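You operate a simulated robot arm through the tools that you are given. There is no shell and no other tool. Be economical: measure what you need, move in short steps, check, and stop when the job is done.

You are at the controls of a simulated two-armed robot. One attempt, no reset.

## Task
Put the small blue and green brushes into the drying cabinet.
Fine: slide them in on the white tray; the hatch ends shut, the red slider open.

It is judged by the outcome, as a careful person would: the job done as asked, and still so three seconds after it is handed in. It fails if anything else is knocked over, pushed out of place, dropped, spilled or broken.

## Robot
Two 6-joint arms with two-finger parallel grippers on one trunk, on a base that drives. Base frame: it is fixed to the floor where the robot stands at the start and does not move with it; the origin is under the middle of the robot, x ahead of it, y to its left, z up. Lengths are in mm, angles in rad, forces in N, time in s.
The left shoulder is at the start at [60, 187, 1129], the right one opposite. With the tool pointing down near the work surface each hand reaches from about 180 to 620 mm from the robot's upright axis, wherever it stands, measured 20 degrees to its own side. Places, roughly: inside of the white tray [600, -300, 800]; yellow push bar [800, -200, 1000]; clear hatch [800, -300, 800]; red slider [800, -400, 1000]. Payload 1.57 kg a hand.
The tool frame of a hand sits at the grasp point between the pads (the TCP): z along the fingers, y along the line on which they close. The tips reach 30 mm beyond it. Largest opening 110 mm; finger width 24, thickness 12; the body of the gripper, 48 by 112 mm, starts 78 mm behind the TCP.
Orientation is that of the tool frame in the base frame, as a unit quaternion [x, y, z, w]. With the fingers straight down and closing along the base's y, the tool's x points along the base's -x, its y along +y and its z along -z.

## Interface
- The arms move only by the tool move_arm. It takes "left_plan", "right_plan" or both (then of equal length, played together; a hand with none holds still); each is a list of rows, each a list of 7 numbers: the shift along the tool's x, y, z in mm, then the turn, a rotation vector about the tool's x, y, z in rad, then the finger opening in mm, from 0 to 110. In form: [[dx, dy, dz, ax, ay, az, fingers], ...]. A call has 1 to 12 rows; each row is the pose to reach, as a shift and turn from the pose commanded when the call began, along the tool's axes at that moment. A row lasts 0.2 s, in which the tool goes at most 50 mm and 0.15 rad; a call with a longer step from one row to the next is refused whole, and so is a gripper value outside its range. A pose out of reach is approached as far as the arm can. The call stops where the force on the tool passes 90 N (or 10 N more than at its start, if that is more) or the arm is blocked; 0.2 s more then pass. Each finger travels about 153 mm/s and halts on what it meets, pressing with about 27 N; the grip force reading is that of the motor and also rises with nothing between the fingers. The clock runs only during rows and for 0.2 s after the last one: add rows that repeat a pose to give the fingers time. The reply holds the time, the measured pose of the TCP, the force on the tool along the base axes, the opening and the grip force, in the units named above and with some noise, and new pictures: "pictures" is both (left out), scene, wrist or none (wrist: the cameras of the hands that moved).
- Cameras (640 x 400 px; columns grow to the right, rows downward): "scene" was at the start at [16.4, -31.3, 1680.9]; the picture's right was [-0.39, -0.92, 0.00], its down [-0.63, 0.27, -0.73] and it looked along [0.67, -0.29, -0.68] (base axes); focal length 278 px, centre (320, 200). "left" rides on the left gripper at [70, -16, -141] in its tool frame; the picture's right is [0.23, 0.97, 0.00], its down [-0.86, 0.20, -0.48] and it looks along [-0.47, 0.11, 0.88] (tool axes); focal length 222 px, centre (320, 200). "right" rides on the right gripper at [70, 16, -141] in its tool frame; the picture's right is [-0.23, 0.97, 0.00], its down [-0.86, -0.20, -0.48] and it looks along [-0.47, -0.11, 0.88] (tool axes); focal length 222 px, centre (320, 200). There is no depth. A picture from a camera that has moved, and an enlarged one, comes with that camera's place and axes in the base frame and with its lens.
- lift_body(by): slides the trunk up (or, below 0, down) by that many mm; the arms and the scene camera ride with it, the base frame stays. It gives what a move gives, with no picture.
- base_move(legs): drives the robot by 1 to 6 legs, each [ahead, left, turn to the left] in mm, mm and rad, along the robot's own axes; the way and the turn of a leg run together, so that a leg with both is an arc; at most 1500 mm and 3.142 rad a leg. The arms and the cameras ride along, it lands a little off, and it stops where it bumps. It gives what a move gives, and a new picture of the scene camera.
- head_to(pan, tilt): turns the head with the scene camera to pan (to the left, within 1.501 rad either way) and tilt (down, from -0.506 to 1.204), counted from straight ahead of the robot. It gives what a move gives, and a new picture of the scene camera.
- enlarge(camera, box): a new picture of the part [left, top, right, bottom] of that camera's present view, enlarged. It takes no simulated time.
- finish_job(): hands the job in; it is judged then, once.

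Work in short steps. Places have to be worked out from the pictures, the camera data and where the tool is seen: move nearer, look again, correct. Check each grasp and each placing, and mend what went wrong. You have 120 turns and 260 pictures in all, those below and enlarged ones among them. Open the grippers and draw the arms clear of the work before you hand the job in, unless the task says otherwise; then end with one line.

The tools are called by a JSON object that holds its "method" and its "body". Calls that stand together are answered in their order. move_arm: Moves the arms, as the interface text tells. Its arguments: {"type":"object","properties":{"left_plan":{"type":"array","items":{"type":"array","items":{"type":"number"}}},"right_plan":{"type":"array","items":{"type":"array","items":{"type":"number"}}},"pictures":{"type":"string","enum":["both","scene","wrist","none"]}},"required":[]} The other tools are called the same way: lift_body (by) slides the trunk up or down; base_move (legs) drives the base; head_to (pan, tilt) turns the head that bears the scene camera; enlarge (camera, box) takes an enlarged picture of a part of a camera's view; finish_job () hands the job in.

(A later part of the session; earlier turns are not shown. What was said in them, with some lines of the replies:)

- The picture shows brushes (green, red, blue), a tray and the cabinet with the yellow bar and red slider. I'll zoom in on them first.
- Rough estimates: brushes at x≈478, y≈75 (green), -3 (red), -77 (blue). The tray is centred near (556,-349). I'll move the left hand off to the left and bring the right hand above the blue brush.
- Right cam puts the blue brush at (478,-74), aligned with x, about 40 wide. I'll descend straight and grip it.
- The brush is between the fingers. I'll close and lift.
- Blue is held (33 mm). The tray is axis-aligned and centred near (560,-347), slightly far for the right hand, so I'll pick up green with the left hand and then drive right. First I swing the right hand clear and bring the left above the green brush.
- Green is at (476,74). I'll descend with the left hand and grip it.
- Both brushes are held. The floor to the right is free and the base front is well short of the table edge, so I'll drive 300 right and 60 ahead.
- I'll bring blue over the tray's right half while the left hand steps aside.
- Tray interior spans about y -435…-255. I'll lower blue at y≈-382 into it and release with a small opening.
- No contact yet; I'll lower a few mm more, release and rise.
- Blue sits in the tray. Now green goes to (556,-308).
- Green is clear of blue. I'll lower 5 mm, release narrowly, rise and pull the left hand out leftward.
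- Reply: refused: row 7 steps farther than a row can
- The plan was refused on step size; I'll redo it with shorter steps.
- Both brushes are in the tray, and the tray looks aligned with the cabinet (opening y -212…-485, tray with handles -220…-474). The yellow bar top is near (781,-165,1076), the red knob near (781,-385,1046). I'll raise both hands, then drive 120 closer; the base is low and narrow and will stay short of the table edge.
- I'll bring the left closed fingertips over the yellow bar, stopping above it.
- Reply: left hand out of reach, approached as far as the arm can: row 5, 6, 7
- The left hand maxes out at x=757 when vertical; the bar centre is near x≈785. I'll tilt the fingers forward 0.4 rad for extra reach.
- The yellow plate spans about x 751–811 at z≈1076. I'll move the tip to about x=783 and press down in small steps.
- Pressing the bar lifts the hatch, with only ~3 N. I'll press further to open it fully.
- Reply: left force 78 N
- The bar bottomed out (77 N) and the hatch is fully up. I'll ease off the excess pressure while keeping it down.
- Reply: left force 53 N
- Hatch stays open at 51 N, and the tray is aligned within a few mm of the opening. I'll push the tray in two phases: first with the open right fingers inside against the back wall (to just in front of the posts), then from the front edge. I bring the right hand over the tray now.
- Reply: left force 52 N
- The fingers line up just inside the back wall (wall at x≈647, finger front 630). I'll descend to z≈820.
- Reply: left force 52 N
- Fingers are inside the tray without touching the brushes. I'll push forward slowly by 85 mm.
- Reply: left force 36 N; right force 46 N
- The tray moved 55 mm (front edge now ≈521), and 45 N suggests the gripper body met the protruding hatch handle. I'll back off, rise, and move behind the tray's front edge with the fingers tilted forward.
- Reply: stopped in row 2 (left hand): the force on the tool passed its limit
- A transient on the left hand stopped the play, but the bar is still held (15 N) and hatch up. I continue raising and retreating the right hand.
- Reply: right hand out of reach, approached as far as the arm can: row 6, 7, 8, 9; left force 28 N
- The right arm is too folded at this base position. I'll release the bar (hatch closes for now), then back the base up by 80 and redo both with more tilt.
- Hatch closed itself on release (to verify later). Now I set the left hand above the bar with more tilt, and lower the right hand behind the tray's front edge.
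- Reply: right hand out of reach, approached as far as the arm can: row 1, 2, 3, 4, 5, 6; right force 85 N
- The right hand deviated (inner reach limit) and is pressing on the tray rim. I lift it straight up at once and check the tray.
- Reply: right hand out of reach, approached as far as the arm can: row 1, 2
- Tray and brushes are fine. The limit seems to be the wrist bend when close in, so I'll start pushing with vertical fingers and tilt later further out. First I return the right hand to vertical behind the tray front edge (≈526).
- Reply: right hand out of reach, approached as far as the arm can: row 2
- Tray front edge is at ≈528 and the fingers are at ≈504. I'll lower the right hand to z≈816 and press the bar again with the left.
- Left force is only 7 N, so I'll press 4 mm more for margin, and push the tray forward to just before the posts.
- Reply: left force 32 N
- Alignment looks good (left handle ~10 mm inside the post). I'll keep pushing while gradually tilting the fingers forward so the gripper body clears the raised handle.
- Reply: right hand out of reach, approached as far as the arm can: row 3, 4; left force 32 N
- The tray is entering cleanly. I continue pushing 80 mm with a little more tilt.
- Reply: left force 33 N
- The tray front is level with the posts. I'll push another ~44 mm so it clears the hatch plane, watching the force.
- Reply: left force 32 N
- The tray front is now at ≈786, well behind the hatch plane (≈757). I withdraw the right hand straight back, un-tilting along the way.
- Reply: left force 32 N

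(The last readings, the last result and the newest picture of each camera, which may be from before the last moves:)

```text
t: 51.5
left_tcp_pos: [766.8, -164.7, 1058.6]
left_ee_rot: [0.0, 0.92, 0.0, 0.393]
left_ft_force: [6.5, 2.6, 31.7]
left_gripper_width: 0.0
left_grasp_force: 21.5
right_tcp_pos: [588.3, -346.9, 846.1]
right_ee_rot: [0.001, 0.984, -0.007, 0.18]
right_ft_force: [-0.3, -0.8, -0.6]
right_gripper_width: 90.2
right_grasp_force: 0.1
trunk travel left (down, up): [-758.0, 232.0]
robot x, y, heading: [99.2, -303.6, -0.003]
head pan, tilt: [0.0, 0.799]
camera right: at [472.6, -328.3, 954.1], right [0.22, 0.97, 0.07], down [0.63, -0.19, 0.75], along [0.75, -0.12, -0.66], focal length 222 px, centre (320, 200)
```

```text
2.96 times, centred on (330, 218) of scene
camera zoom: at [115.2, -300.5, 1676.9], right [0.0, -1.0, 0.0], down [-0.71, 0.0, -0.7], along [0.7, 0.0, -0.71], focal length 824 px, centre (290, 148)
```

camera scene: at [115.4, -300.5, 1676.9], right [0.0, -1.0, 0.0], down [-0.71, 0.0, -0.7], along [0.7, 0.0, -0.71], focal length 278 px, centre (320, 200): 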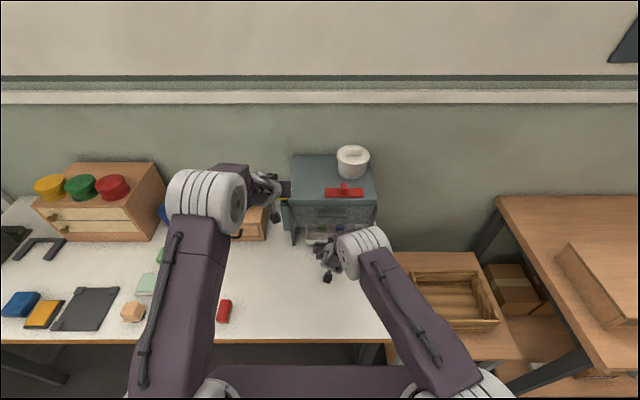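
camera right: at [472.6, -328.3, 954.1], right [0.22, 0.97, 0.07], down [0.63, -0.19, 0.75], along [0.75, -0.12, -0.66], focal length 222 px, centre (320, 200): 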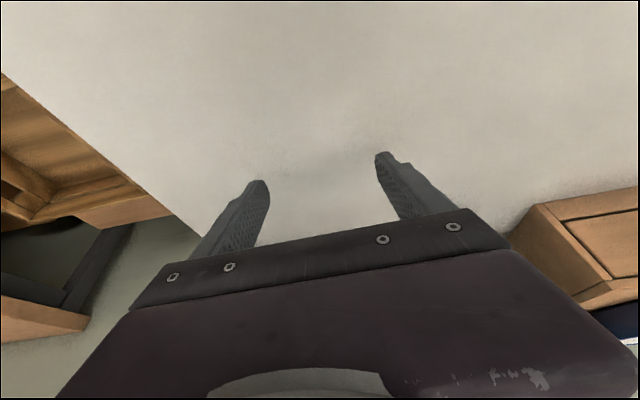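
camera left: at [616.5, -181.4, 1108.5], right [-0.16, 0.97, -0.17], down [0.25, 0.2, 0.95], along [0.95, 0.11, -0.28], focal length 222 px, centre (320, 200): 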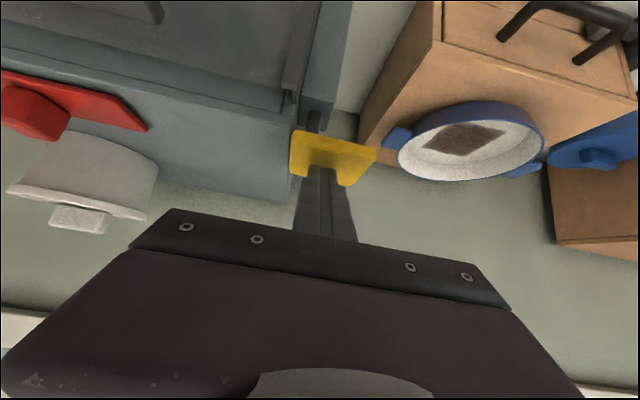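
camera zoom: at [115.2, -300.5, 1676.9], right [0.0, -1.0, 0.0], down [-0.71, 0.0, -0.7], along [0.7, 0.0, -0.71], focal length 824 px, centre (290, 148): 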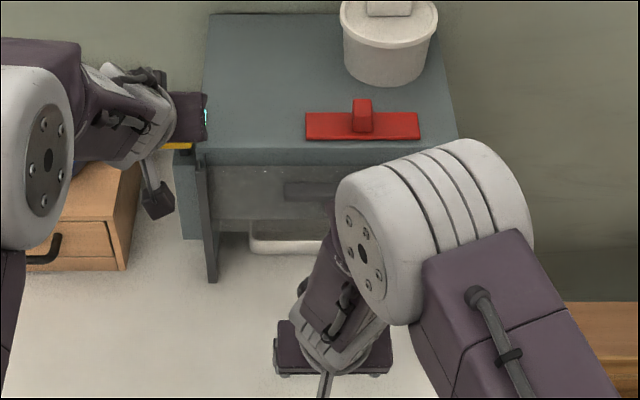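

Right hand is clear. Now the left releases the bar slowly so the hatch lowers, while the right hand rises.

{"method": "move_arm", "body": {"left_plan": [[-9, 0, -9, 0, 0, 0, 0], [-18, 0, -17.5, 0, 0, 0, 0], [-27, 0, -26, 0, 0, 0, 0], [-36, 0, -35, 0, 0, 0, 0], [-45, 0, -44, 0, 0, 0, 0], [-58, 0, -56, 0, 0, 0, 0]], "right_plan": [[-15.2, 0, -40.6, 0, 0, 0, 80], [-30.4, 0, -81.2, 0, 0, 0, 60], [-45.6, 0, -121.8, 0, 0, 0, 60], [-60.8, 0, -162.4, 0, 0, 0, 60], [-76, 0, -203, 0, 0, 0, 60], [-91.2, 0, -243.6, 0, 0, 0, 60]], "pictures": "both"}}

{"method": "enlarge", "body": {"camera": "scene", "box": [240, 130, 420, 265]}}

```text
t: 52.9
left_tcp_pos: [767.1, -164.6, 1133.5]
left_ee_rot: [0.001, 0.922, -0.002, 0.388]
left_ft_force: [-0.2, 0.4, -0.2]
left_gripper_width: 0.0
left_grasp_force: 21.3
right_tcp_pos: [593.6, -340.1, 1106.0]
right_ee_rot: [0.001, 0.984, -0.007, 0.179]
right_ft_force: [0.2, -0.2, -0.7]
right_gripper_width: 60.0
right_grasp_force: 0.1
trunk travel left (down, up): [-758.0, 232.0]
robot x, y, heading: [99.1, -302.0, 0.001]
head pan, tilt: [0.0, 0.799]
camera scene: at [118.8, -300.2, 1676.7], right [0.0, -1.0, 0.0], down [-0.72, 0.0, -0.7], along [0.7, 0.0, -0.72], focal length 278 px, centre (320, 200)
camera right: at [476.7, -321.6, 1214.9], right [0.22, 0.97, 0.07], down [0.63, -0.19, 0.75], along [0.74, -0.12, -0.66], focal length 222 px, centre (320, 200)
camera left: at [616.7, -180.4, 1183.5], right [-0.16, 0.97, -0.16], down [0.26, 0.2, 0.95], along [0.95, 0.11, -0.28], focal length 222 px, centre (320, 200)
```

scene: 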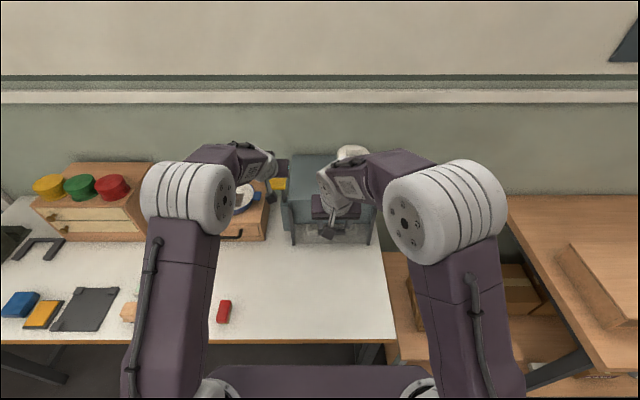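
right: 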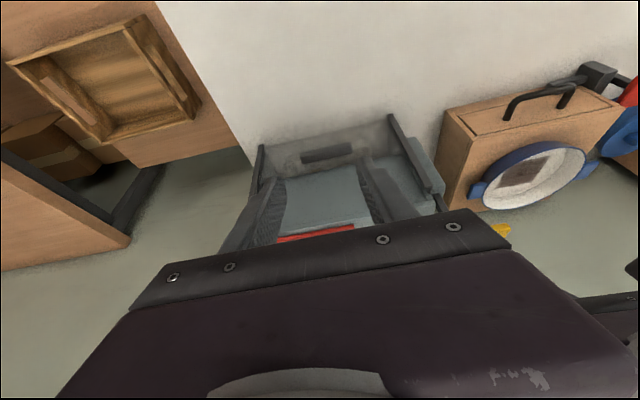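
left: 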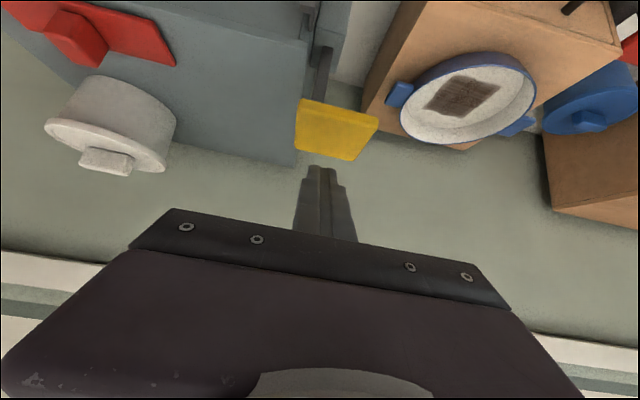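

```text
2.96 times, centred on (330, 198) of scene
camera zoom: at [118.8, -300.2, 1676.7], right [0.0, -1.0, 0.0], down [-0.72, 0.0, -0.7], along [0.7, 0.0, -0.72], focal length 824 px, centre (290, 207)
```

zoom: 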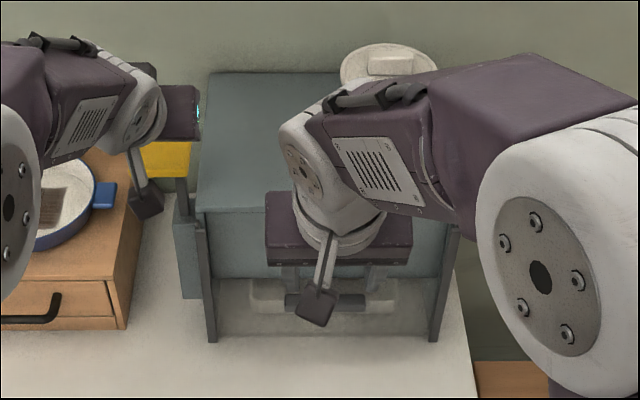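

The hatch has closed with the tray behind it. Next I pull the left hand back and bring the right hand, tilted 0.8, in front of the red knob.

{"method": "move_arm", "body": {"left_plan": [[14, 0, -14, 0, 0, 0, 0], [28, 0, -28, 0, 0, 0, 0], [42, 0, -42, 0, 0, 0, 0], [56, 0, -57, 0, 0, 0, 0]], "right_plan": [[-30, -11, 0, 0, -0.11, 0, 60], [-60, -22, 8, 0, -0.22, 0, 60], [-92, -34, 18, 0, -0.33, 0, 60], [-123, -45, 31, 0, -0.44, 0, 60]], "pictures": "both"}}

{"method": "enlarge", "body": {"camera": "scene", "box": [240, 130, 420, 265]}}

```text
t: 53.9
left_tcp_pos: [688.9, -165.4, 1134.6]
left_ee_rot: [0.001, 0.922, -0.001, 0.387]
left_ft_force: [0.1, 0.0, 0.4]
left_gripper_width: 0.0
left_grasp_force: 21.5
right_tcp_pos: [718.1, -386.7, 1117.5]
right_ee_rot: [0.001, 0.921, -0.007, 0.389]
right_ft_force: [0.3, 0.3, -0.5]
right_gripper_width: 59.8
right_grasp_force: 0.0
trunk travel left (down, up): [-758.0, 232.0]
robot x, y, heading: [101.4, -302.5, -0.003]
head pan, tilt: [0.0, 0.799]
camera scene: at [120.4, -300.5, 1676.8], right [0.0, -1.0, 0.0], down [-0.72, 0.0, -0.7], along [0.7, 0.0, -0.72], focal length 278 px, centre (320, 200)
camera right: at [567.6, -368.6, 1167.5], right [0.16, 0.97, 0.15], down [0.25, -0.19, 0.95], along [0.95, -0.12, -0.28], focal length 222 px, centre (320, 200)
camera left: at [537.4, -181.8, 1184.8], right [-0.16, 0.97, -0.16], down [0.26, 0.2, 0.95], along [0.95, 0.11, -0.28], focal length 222 px, centre (320, 200)
```

scene: 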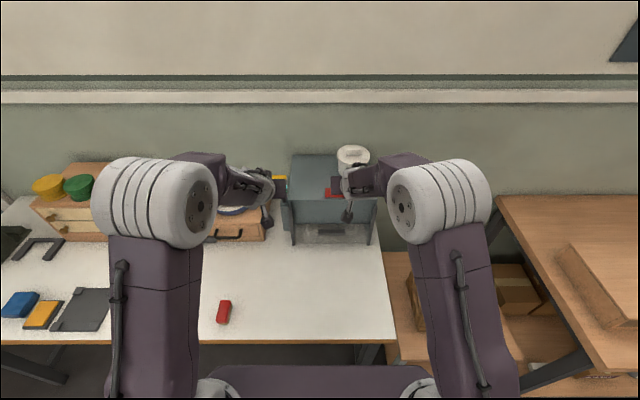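
right: 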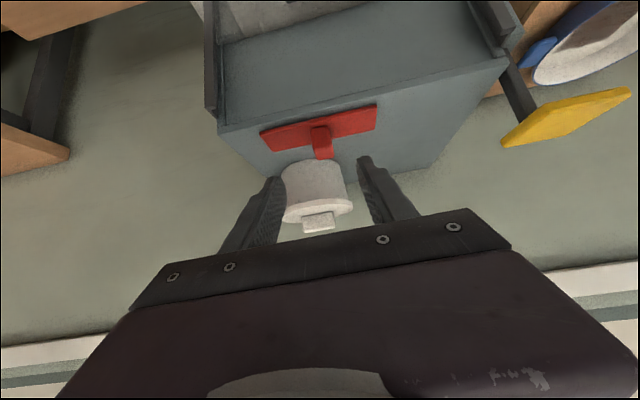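
left: 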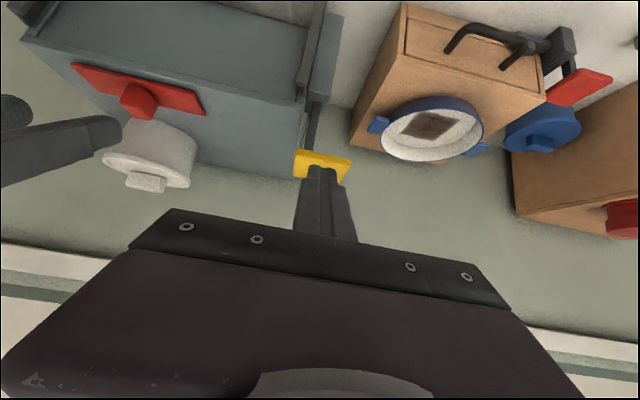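

```text
2.96 times, centred on (330, 198) of scene
camera zoom: at [120.4, -300.5, 1676.8], right [0.0, -1.0, 0.0], down [-0.72, 0.0, -0.7], along [0.7, 0.0, -0.72], focal length 824 px, centre (290, 207)
```

zoom: 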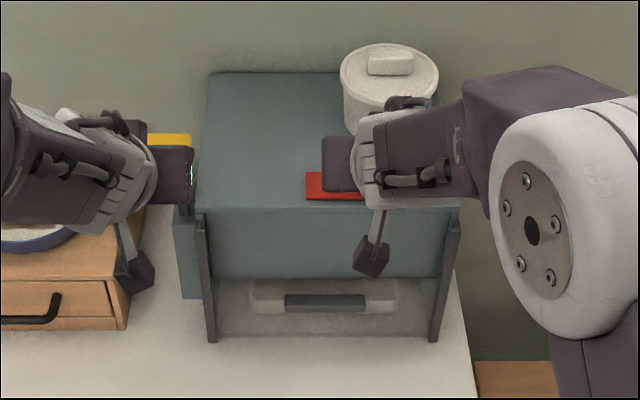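

The knob is at (781,-384), z 1033–1056. I advance along the fingers so that they straddle it.

{"method": "move_arm", "body": {"right_plan": [[2, 2, 22, 0, 0, 0, 60], [4, 2, 44, 0, 0, 0, 60], [5, 2, 64, 0, 0, 0, 60]], "pictures": "wrist"}}

{"method": "enlarge", "body": {"camera": "right", "box": [240, 80, 440, 205]}}

```text
t: 54.7
left_tcp_pos: [689.1, -166.3, 1135.2]
left_ee_rot: [0.001, 0.922, -0.002, 0.387]
left_ft_force: [0.0, 0.5, 0.7]
left_gripper_width: 0.0
left_grasp_force: 21.2
right_tcp_pos: [760.8, -386.9, 1071.6]
right_ee_rot: [0.0, 0.921, -0.007, 0.389]
right_ft_force: [0.2, -0.7, 0.6]
right_gripper_width: 59.8
right_grasp_force: 0.0
trunk travel left (down, up): [-758.0, 232.0]
robot x, y, heading: [96.7, -307.2, 0.001]
head pan, tilt: [0.0, 0.799]
camera right: at [610.1, -368.1, 1120.5], right [0.16, 0.97, 0.15], down [0.25, -0.19, 0.95], along [0.95, -0.12, -0.28], focal length 222 px, centre (320, 200)
```

right: 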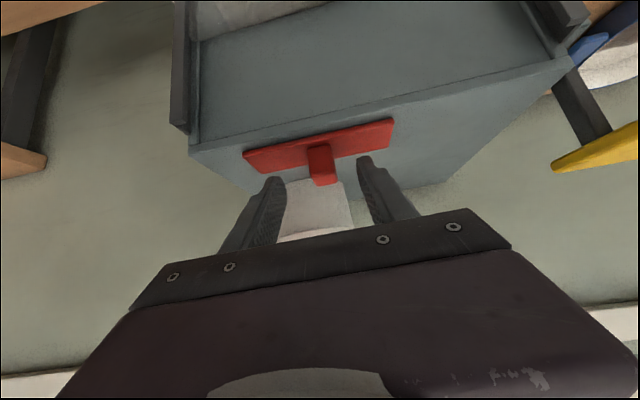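

```text
3.20 times, centred on (340, 142) of right
camera zoom: at [610.1, -368.1, 1120.5], right [0.16, 0.97, 0.15], down [0.25, -0.19, 0.95], along [0.95, -0.12, -0.28], focal length 711 px, centre (256, 384)
```

zoom: 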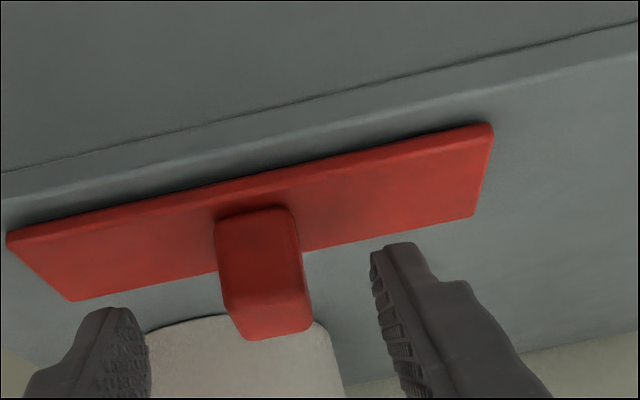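

The tips flank the knob near its top. I go 6 mm lower and close on it.

{"method": "move_arm", "body": {"right_plan": [[4.3, 0, 4.2, 0, 0, 0, 60], [4.3, 0, 4.2, 0, 0, 0, 10], [4.3, 0, 4.2, 0, 0, 0, 10], [4.3, 0, 4.2, 0, 0, 0, 10]], "pictures": "wrist"}}

{"method": "enlarge", "body": {"camera": "right", "box": [220, 70, 440, 207]}}

```text
t: 55.7
left_tcp_pos: [690.5, -163.4, 1134.6]
left_ee_rot: [0.001, 0.922, -0.002, 0.388]
left_ft_force: [0.3, 0.5, -0.8]
left_gripper_width: 0.0
left_grasp_force: 21.1
right_tcp_pos: [763.0, -384.2, 1064.3]
right_ee_rot: [0.0, 0.921, -0.007, 0.389]
right_ft_force: [-0.2, 7.1, -0.9]
right_gripper_width: 21.1
right_grasp_force: 34.6
trunk travel left (down, up): [-758.0, 232.0]
robot x, y, heading: [103.1, -302.1, -0.001]
head pan, tilt: [0.0, 0.799]
camera right: at [610.3, -366.0, 1114.4], right [0.16, 0.98, 0.15], down [0.25, -0.19, 0.95], along [0.95, -0.12, -0.28], focal length 222 px, centre (320, 200)
```

right: 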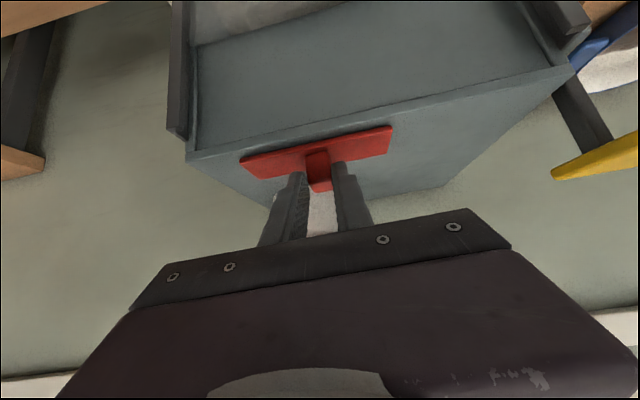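

```text
2.91 times, centred on (330, 138) of right
camera zoom: at [610.3, -366.0, 1114.4], right [0.16, 0.98, 0.15], down [0.25, -0.19, 0.95], along [0.95, -0.12, -0.28], focal length 646 px, centre (291, 379)
```

zoom: 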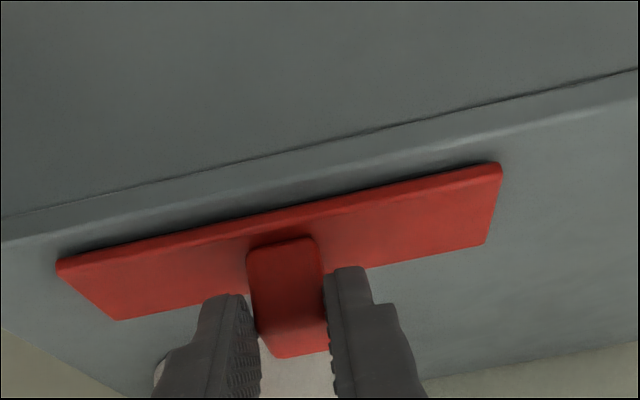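

Knob is gripped (21 mm). I try sliding it to the left gently.

{"method": "move_arm", "body": {"right_plan": [[0, 6, 0, 0, 0, 0, 10], [0, 12, 0, 0, 0, 0, 10], [0, 18, 0, 0, 0, 0, 10], [0, 24, 0, 0, 0, 0, 10]], "pictures": "none"}}

{"method": "enlarge", "body": {"camera": "right", "box": [160, 40, 480, 240]}}

```text
t: 56.7
left_tcp_pos: [688.5, -165.4, 1134.0]
left_ee_rot: [0.001, 0.922, -0.002, 0.388]
left_ft_force: [0.1, 0.7, -0.6]
left_gripper_width: 0.0
left_grasp_force: 21.6
right_tcp_pos: [761.8, -362.3, 1065.6]
right_ee_rot: [0.0, 0.921, -0.007, 0.389]
right_ft_force: [3.4, -0.7, 4.3]
right_gripper_width: 20.9
right_grasp_force: 34.1
trunk travel left (down, up): [-758.0, 232.0]
robot x, y, heading: [99.6, -302.0, -0.007]
head pan, tilt: [0.0, 0.799]
```

```text
2.00 times, centred on (320, 140) of right
camera zoom: at [610.2, -343.7, 1114.3], right [0.16, 0.97, 0.15], down [0.25, -0.19, 0.95], along [0.95, -0.12, -0.28], focal length 444 px, centre (320, 320)
```

zoom: 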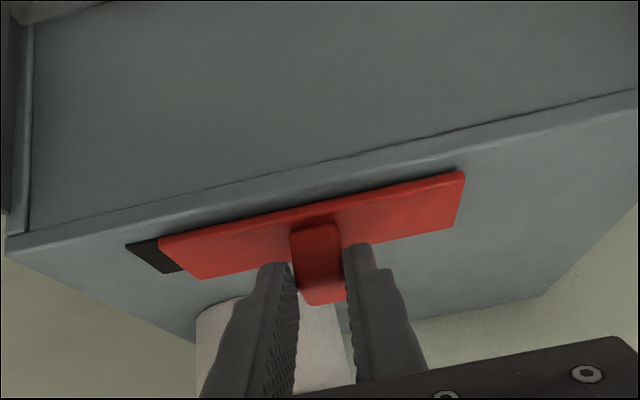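

It slides left freely, revealing a dark vent underneath. I continue until its stop.

{"method": "move_arm", "body": {"right_plan": [[0, 8, 0, 0, 0, 0, 10], [0, 16, 0, 0, 0, 0, 10], [0, 24, 0, 0, 0, 0, 10], [0, 32, 0, 0, 0, 0, 10], [0, 40, 0, 0, 0, 0, 10], [0, 48, 0, 0, 0, 0, 10]], "pictures": "none"}}

{"method": "enlarge", "body": {"camera": "right", "box": [160, 40, 480, 240]}}

```text
t: 58.1
left_tcp_pos: [689.5, -165.1, 1134.9]
left_ee_rot: [0.0, 0.921, -0.001, 0.389]
left_ft_force: [0.0, -0.6, -0.5]
left_gripper_width: 0.0
left_grasp_force: 21.3
right_tcp_pos: [761.6, -313.9, 1064.7]
right_ee_rot: [0.0, 0.92, -0.006, 0.391]
right_ft_force: [14.5, -0.1, 21.2]
right_gripper_width: 20.9
right_grasp_force: 34.0
trunk travel left (down, up): [-758.0, 232.0]
robot x, y, heading: [98.7, -302.1, -0.004]
head pan, tilt: [0.0, 0.799]
```

```text
2.00 times, centred on (320, 140) of right
camera zoom: at [609.9, -295.3, 1113.8], right [0.16, 0.97, 0.15], down [0.25, -0.19, 0.95], along [0.95, -0.12, -0.27], focal length 444 px, centre (320, 320)
```

zoom: 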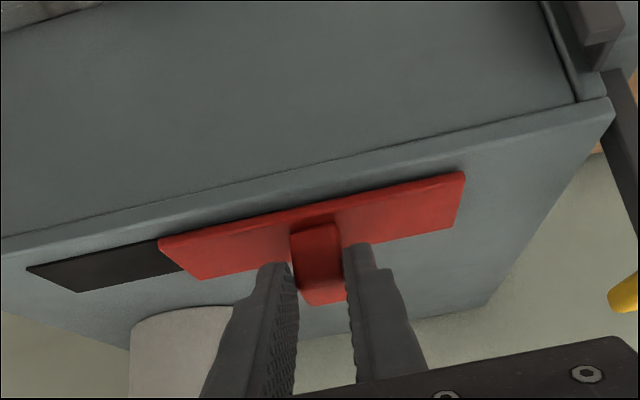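

70 mm so far with the vent half revealed. I continue in small steps with slight relief upward, looking for the stop.

{"method": "move_arm", "body": {"right_plan": [[-1.4, 6, 0, 0, 0, 0, 10], [-1.4, 12, 0, 0, 0, 0, 10], [-1.4, 18, 0, 0, 0, 0, 10], [-1.4, 24, 0, 0, 0, 0, 10]], "pictures": "none"}}

{"method": "enlarge", "body": {"camera": "right", "box": [160, 40, 480, 240]}}

```text
t: 59.1
left_tcp_pos: [688.0, -165.3, 1136.0]
left_ee_rot: [0.001, 0.921, -0.002, 0.389]
left_ft_force: [-0.4, -0.3, 0.6]
left_gripper_width: 0.1
left_grasp_force: 21.3
right_tcp_pos: [761.5, -292.5, 1065.2]
right_ee_rot: [0.0, 0.921, -0.007, 0.39]
right_ft_force: [7.1, 0.1, 15.5]
right_gripper_width: 21.1
right_grasp_force: 34.4
trunk travel left (down, up): [-758.0, 232.0]
robot x, y, heading: [99.2, -298.2, -0.004]
head pan, tilt: [0.0, 0.799]
```

```text
2.00 times, centred on (320, 140) of right
camera zoom: at [610.0, -272.6, 1114.0], right [0.16, 0.97, 0.15], down [0.25, -0.19, 0.95], along [0.95, -0.12, -0.28], focal length 444 px, centre (320, 320)
```

zoom: 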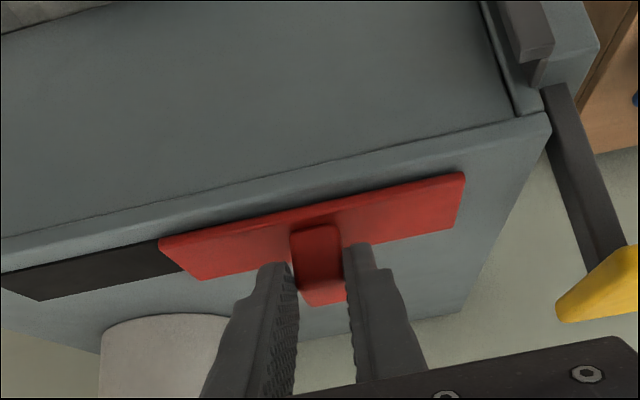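

Still moving freely; I continue.

{"method": "move_arm", "body": {"right_plan": [[-0.5, 5, 0, 0, 0, 0, 10], [-0.5, 10, 0, 0, 0, 0, 10], [-0.5, 15, 0, 0, 0, 0, 10], [-0.5, 20, 0, 0, 0, 0, 10]], "pictures": "none"}}

{"method": "enlarge", "body": {"camera": "right", "box": [80, 40, 480, 240]}}

```text
t: 60.1
left_tcp_pos: [687.2, -168.1, 1135.6]
left_ee_rot: [0.001, 0.922, -0.001, 0.388]
left_ft_force: [-0.6, -0.1, -0.3]
left_gripper_width: 0.0
left_grasp_force: 21.2
right_tcp_pos: [761.4, -273.8, 1064.3]
right_ee_rot: [0.001, 0.921, -0.007, 0.389]
right_ft_force: [1.3, -4.6, 10.8]
right_gripper_width: 21.0
right_grasp_force: 34.3
trunk travel left (down, up): [-758.0, 232.0]
robot x, y, heading: [99.0, -300.9, -0.004]
head pan, tilt: [0.0, 0.799]
```

```text
1.60 times, centred on (280, 140) of right
camera zoom: at [610.1, -254.7, 1114.0], right [0.17, 0.97, 0.15], down [0.25, -0.19, 0.95], along [0.95, -0.12, -0.28], focal length 355 px, centre (384, 296)
```

zoom: 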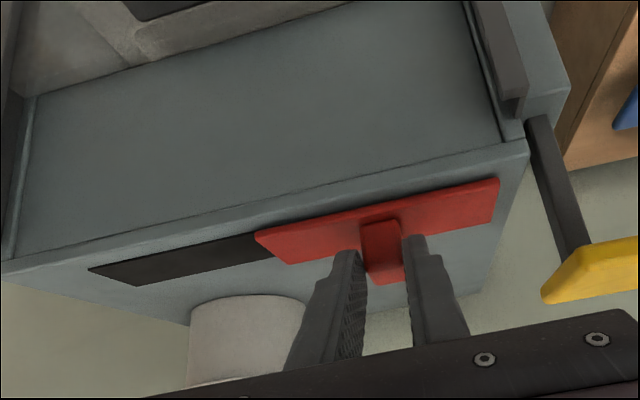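

The y-force is rising slightly (-4.6 N). I nudge a bit more to confirm the stop.

{"method": "move_arm", "body": {"right_plan": [[0, 3, 0, 0, 0, 0, 10], [0, 6, 0, 0, 0, 0, 10], [0, 9, 0, 0, 0, 0, 10], [0, 12, 0, 0, 0, 0, 10]], "pictures": "none"}}

{"method": "enlarge", "body": {"camera": "right", "box": [80, 40, 480, 240]}}

```text
t: 61.1
left_tcp_pos: [687.5, -174.4, 1136.5]
left_ee_rot: [0.003, 0.921, 0.001, 0.389]
left_ft_force: [0.7, 0.1, -0.1]
left_gripper_width: 0.0
left_grasp_force: 21.2
right_tcp_pos: [760.8, -273.1, 1065.4]
right_ee_rot: [0.005, 0.921, -0.009, 0.389]
right_ft_force: [-1.8, -37.9, 10.5]
right_gripper_width: 21.3
right_grasp_force: 34.2
trunk travel left (down, up): [-758.0, 232.0]
robot x, y, heading: [99.8, -302.8, -0.004]
head pan, tilt: [0.0, 0.799]
```

```text
1.60 times, centred on (280, 140) of right
camera zoom: at [610.4, -251.7, 1114.2], right [0.18, 0.97, 0.15], down [0.25, -0.19, 0.95], along [0.95, -0.13, -0.28], focal length 355 px, centre (384, 296)
```

zoom: 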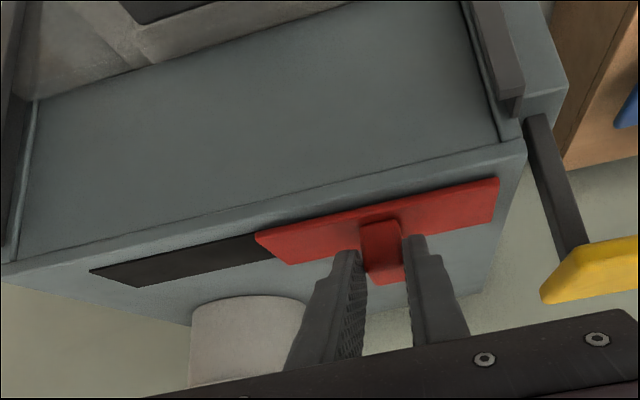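

End stop confirmed (38 N, no motion): the slider is fully open. I relax the push, open the fingers and withdraw back along the tool, then look.

{"method": "move_arm", "body": {"right_plan": [[0, -6, 0, 0, 0, 0, 10], [0, -10.5, 0, 0, 0, 0, 10], [0, -11, 0, 0, 0, 0, 45], [0, -11, 0, 0, 0, 0, 45], [-5, -11, -30, 0, 0, 0, 45], [-5, -11, -70, 0, 0, 0, 45], [10, -40, -110, 0, 0, 0, 45], [30, -75, -135, 0, 0, 0, 45], [50, -110, -160, 0, 0, 0, 45]], "pictures": "both"}}

{"method": "enlarge", "body": {"camera": "scene", "box": [240, 130, 420, 265]}}

```text
refused: row 7 steps farther than a row can; nothing moved
```

```text
2.96 times, centred on (330, 198) of scene
camera zoom: at [117.3, -312.0, 1676.8], right [0.0, -1.0, -0.01], down [-0.72, 0.01, -0.7], along [0.7, 0.0, -0.72], focal length 824 px, centre (290, 207)
```

zoom: 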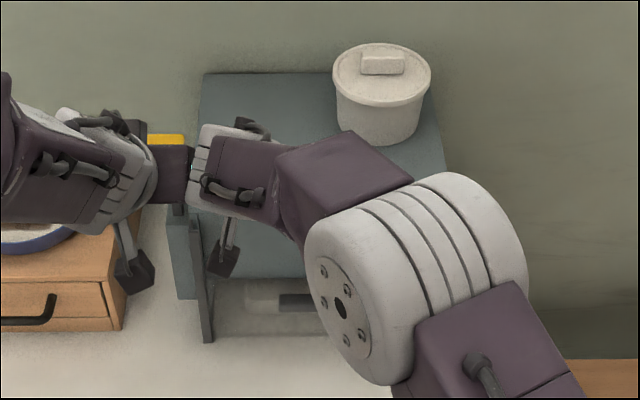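

The two hands are close together; I'll move the left hand well to the left first, then recheck the slider stop.

{"method": "move_arm", "body": {"left_plan": [[0, 40, 0, 0, 0, 0, 0], [0, 80, 0, 0, 0, 0, 0], [0, 120, 0, 0, 0, 0, 0], [0, 160, 0, 0, 0, 0, 0], [0, 160, 0, 0, 0, 0, 0]], "pictures": "none"}}

{"method": "enlarge", "body": {"camera": "right", "box": [80, 40, 480, 240]}}

```text
t: 62.3
left_tcp_pos: [677.7, -103.9, 1120.2]
left_ee_rot: [-0.006, 0.93, 0.021, 0.367]
left_ft_force: [-0.9, -0.5, -0.2]
left_gripper_width: 0.0
left_grasp_force: 21.6
left hand out of reach, approached as far as the arm can: row 2, 3, 4
right_tcp_pos: [761.7, -271.2, 1065.5]
right_ee_rot: [0.006, 0.922, -0.009, 0.388]
right_ft_force: [-4.6, -38.6, 6.0]
right_gripper_width: 21.3
right_grasp_force: 34.3
trunk travel left (down, up): [-758.0, 232.0]
robot x, y, heading: [96.4, -302.6, -0.006]
head pan, tilt: [0.0, 0.799]
```

```text
1.60 times, centred on (280, 140) of right
camera zoom: at [610.5, -251.5, 1114.2], right [0.18, 0.97, 0.15], down [0.25, -0.19, 0.95], along [0.95, -0.13, -0.28], focal length 355 px, centre (384, 296)
```

zoom: 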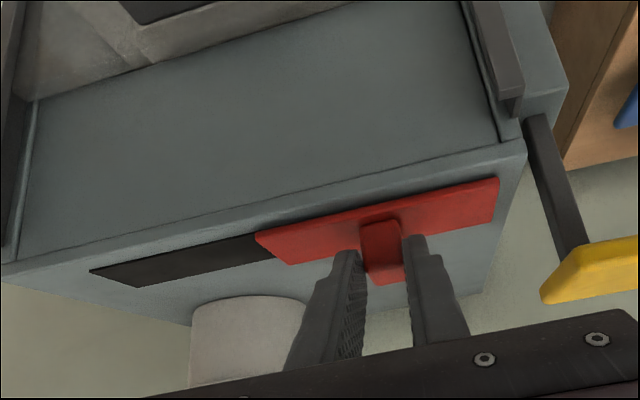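

The 38 N remains with the left hand away, so the stop is real. Now I relax, open and withdraw the right hand.

{"method": "move_arm", "body": {"right_plan": [[0, -5, 0, 0, 0, 0, 10], [0, -10, 0, 0, 0, 0, 10], [0, -10, 0, 0, 0, 0, 45], [0, -10, 0, 0, 0, 0, 45], [-5, -10, -30, 0, 0, 0, 45], [-5, -10, -65, 0, 0, 0, 45], [5, -35, -95, 0, 0, 0, 45], [20, -65, -120, 0, 0, 0, 45], [35, -95, -145, 0, 0, 0, 45]], "pictures": "both"}}

{"method": "enlarge", "body": {"camera": "scene", "box": [240, 130, 420, 265]}}

```text
t: 64.3
left_tcp_pos: [678.1, -98.0, 1117.8]
left_ee_rot: [-0.007, 0.93, 0.018, 0.367]
left_ft_force: [-0.2, -0.2, -0.6]
left_gripper_width: 0.0
left_grasp_force: 21.4
right_tcp_pos: [631.8, -352.0, 1140.5]
right_ee_rot: [0.0, 0.921, -0.007, 0.389]
right_ft_force: [-0.3, 0.1, 0.0]
right_gripper_width: 45.1
right_grasp_force: 0.0
trunk travel left (down, up): [-758.0, 232.0]
robot x, y, heading: [100.1, -299.1, -0.003]
head pan, tilt: [0.0, 0.799]
camera scene: at [118.5, -301.1, 1676.8], right [0.0, -1.0, 0.0], down [-0.72, 0.0, -0.7], along [0.7, 0.0, -0.72], focal length 278 px, centre (320, 200)
camera right: at [481.5, -333.1, 1189.3], right [0.16, 0.97, 0.15], down [0.25, -0.19, 0.95], along [0.95, -0.12, -0.28], focal length 222 px, centre (320, 200)
```

scene: 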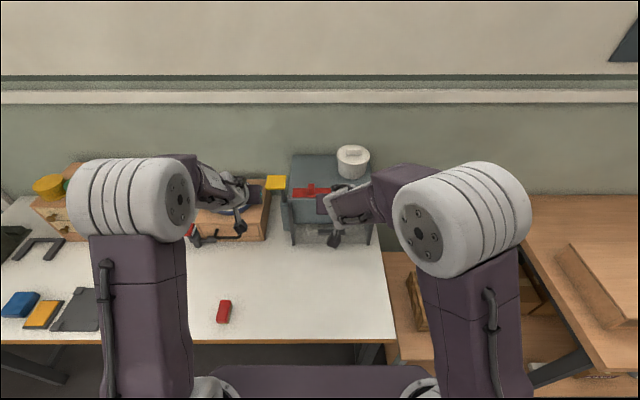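
right: 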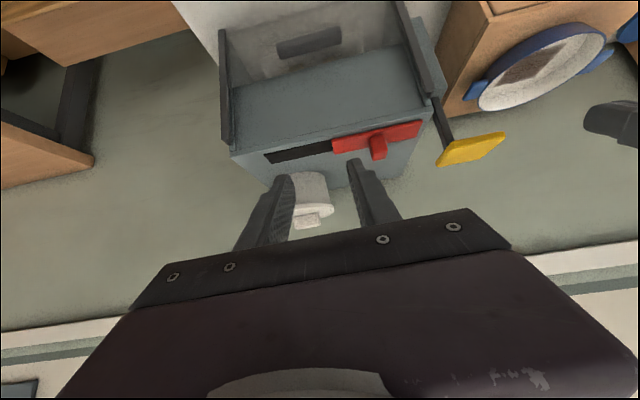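

```text
2.96 times, centred on (330, 198) of scene
camera zoom: at [118.5, -301.1, 1676.8], right [0.0, -1.0, 0.0], down [-0.72, 0.0, -0.7], along [0.7, 0.0, -0.72], focal length 824 px, centre (290, 207)
```

zoom: 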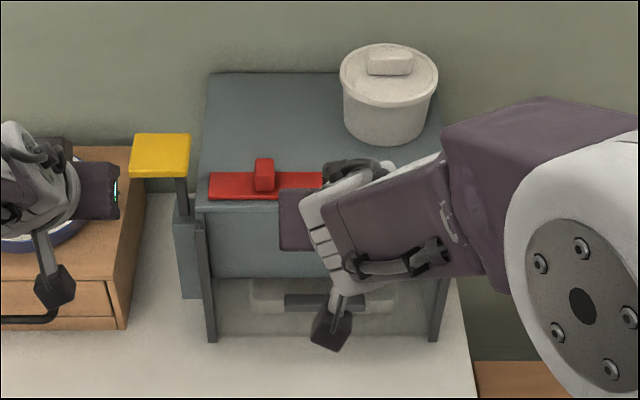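

Slider open, vent exposed, hatch shut. I raise both hands, open the left gripper, and back the base away for a final look.

{"method": "move_arm", "body": {"left_plan": [[-20, 0, -22, 0, 0, 0, 0], [-40, 0, -44, 0, 0, 0, 30], [-40, 0, -44, 0, 0, 0, 60]], "right_plan": [[-20, 0, -22, 0, 0, 0, 60], [-40, 0, -44, 0, 0, 0, 60], [-40, 0, -44, 0, 0, 0, 60]], "pictures": "none"}}

{"method": "base_move", "body": {"legs": [[-250, 0, 0]]}}

{"method": "enlarge", "body": {"camera": "scene", "box": [220, 120, 420, 250]}}

```text
t: 65.1
left_tcp_pos: [685.4, -5.9, 1192.9]
left_ee_rot: [0.001, 0.922, -0.001, 0.387]
left_ft_force: [0.1, 0.1, -0.8]
left_gripper_width: 59.9
left_grasp_force: 0.0
left hand out of reach, approached as far as the arm can: row 1
right_tcp_pos: [633.8, -351.8, 1199.3]
right_ee_rot: [0.0, 0.921, -0.007, 0.388]
right_ft_force: [0.9, -1.0, 0.3]
right_gripper_width: 60.0
right_grasp_force: 0.0
trunk travel left (down, up): [-758.0, 232.0]
robot x, y, heading: [99.6, -296.9, -0.004]
head pan, tilt: [0.0, 0.799]
```

```text
t: 66.9
left_tcp_pos: [432.8, -4.7, 1190.3]
left_ee_rot: [0.0, 0.922, -0.002, 0.387]
left_ft_force: [0.6, -0.4, 0.2]
left_gripper_width: 60.1
left_grasp_force: 0.0
right_tcp_pos: [380.1, -348.8, 1199.5]
right_ee_rot: [-0.001, 0.921, -0.007, 0.389]
right_ft_force: [-0.7, -0.1, -0.6]
right_gripper_width: 59.9
right_grasp_force: 0.0
trunk travel left (down, up): [-758.0, 232.0]
robot x, y, heading: [-153.0, -302.9, -0.001]
head pan, tilt: [0.0, 0.799]
camera scene: at [-130.2, -299.4, 1676.8], right [0.0, -1.0, 0.0], down [-0.72, 0.0, -0.7], along [0.7, 0.0, -0.72], focal length 278 px, centre (320, 200)
```

scene: 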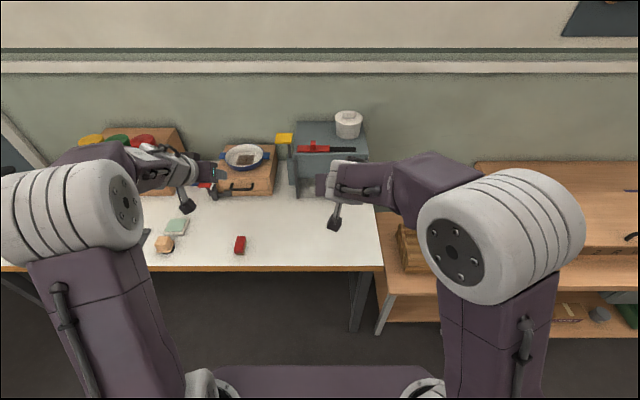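

```text
3.08 times, centred on (320, 185) of scene
camera zoom: at [-130.2, -299.4, 1676.8], right [0.0, -1.0, 0.0], down [-0.72, 0.0, -0.7], along [0.7, 0.0, -0.72], focal length 856 px, centre (320, 246)
```

zoom: 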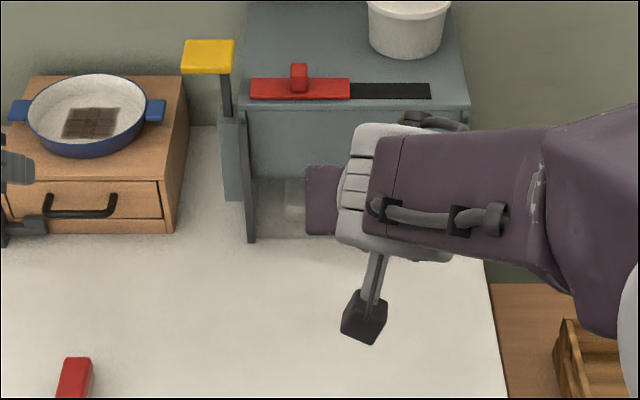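

The vent is fully open. I move the right hand aside to inspect the hatch and the brushes behind it.

{"method": "move_arm", "body": {"right_plan": [[0, -45, 0, 0, 0, 0, 60], [0, -90, 0, 0, 0, 0, 60], [0, -135, 0, 0, 0, 0, 60], [0, -180, 0, 0, 0, 0, 60]], "pictures": "none"}}

{"method": "enlarge", "body": {"camera": "scene", "box": [280, 130, 400, 205]}}

```text
t: 67.9
left_tcp_pos: [431.3, -4.4, 1192.6]
left_ee_rot: [0.0, 0.922, 0.0, 0.388]
left_ft_force: [-0.8, -0.7, 0.2]
left_gripper_width: 60.1
left_grasp_force: 0.2
right_tcp_pos: [379.7, -532.3, 1202.9]
right_ee_rot: [0.0, 0.922, -0.008, 0.388]
right_ft_force: [0.1, -0.5, 0.3]
right_gripper_width: 60.1
right_grasp_force: 0.0
trunk travel left (down, up): [-758.0, 232.0]
robot x, y, heading: [-152.8, -302.9, -0.002]
head pan, tilt: [0.0, 0.799]
```

```text
5.33 times, centred on (340, 168) of scene
camera zoom: at [-131.7, -302.0, 1676.8], right [0.0, -1.0, 0.0], down [-0.72, 0.0, -0.7], along [0.7, 0.0, -0.72], focal length 1483 px, centre (213, 373)
```

zoom: 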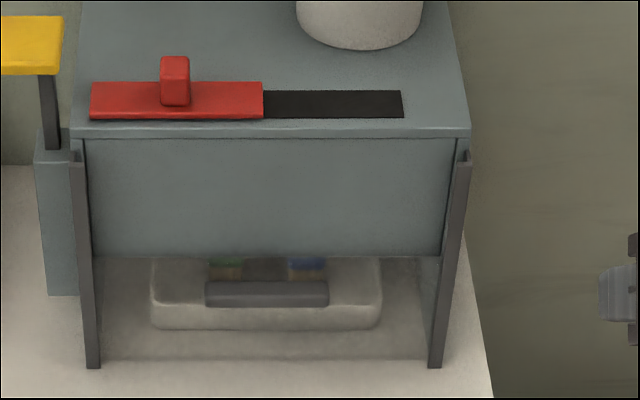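

The hatch is shut with the tray and both brushes visible behind it, the slider is fully open and nothing else has moved. I hand the job in.

{"method": "finish_job", "body": {}}

```text
The job is handed in.
```

The small blue and green brushes are in the drying cabinet on the white tray, the hatch is shut and the red slider is fully open; I saw nothing else knocked or moved in the pictures.
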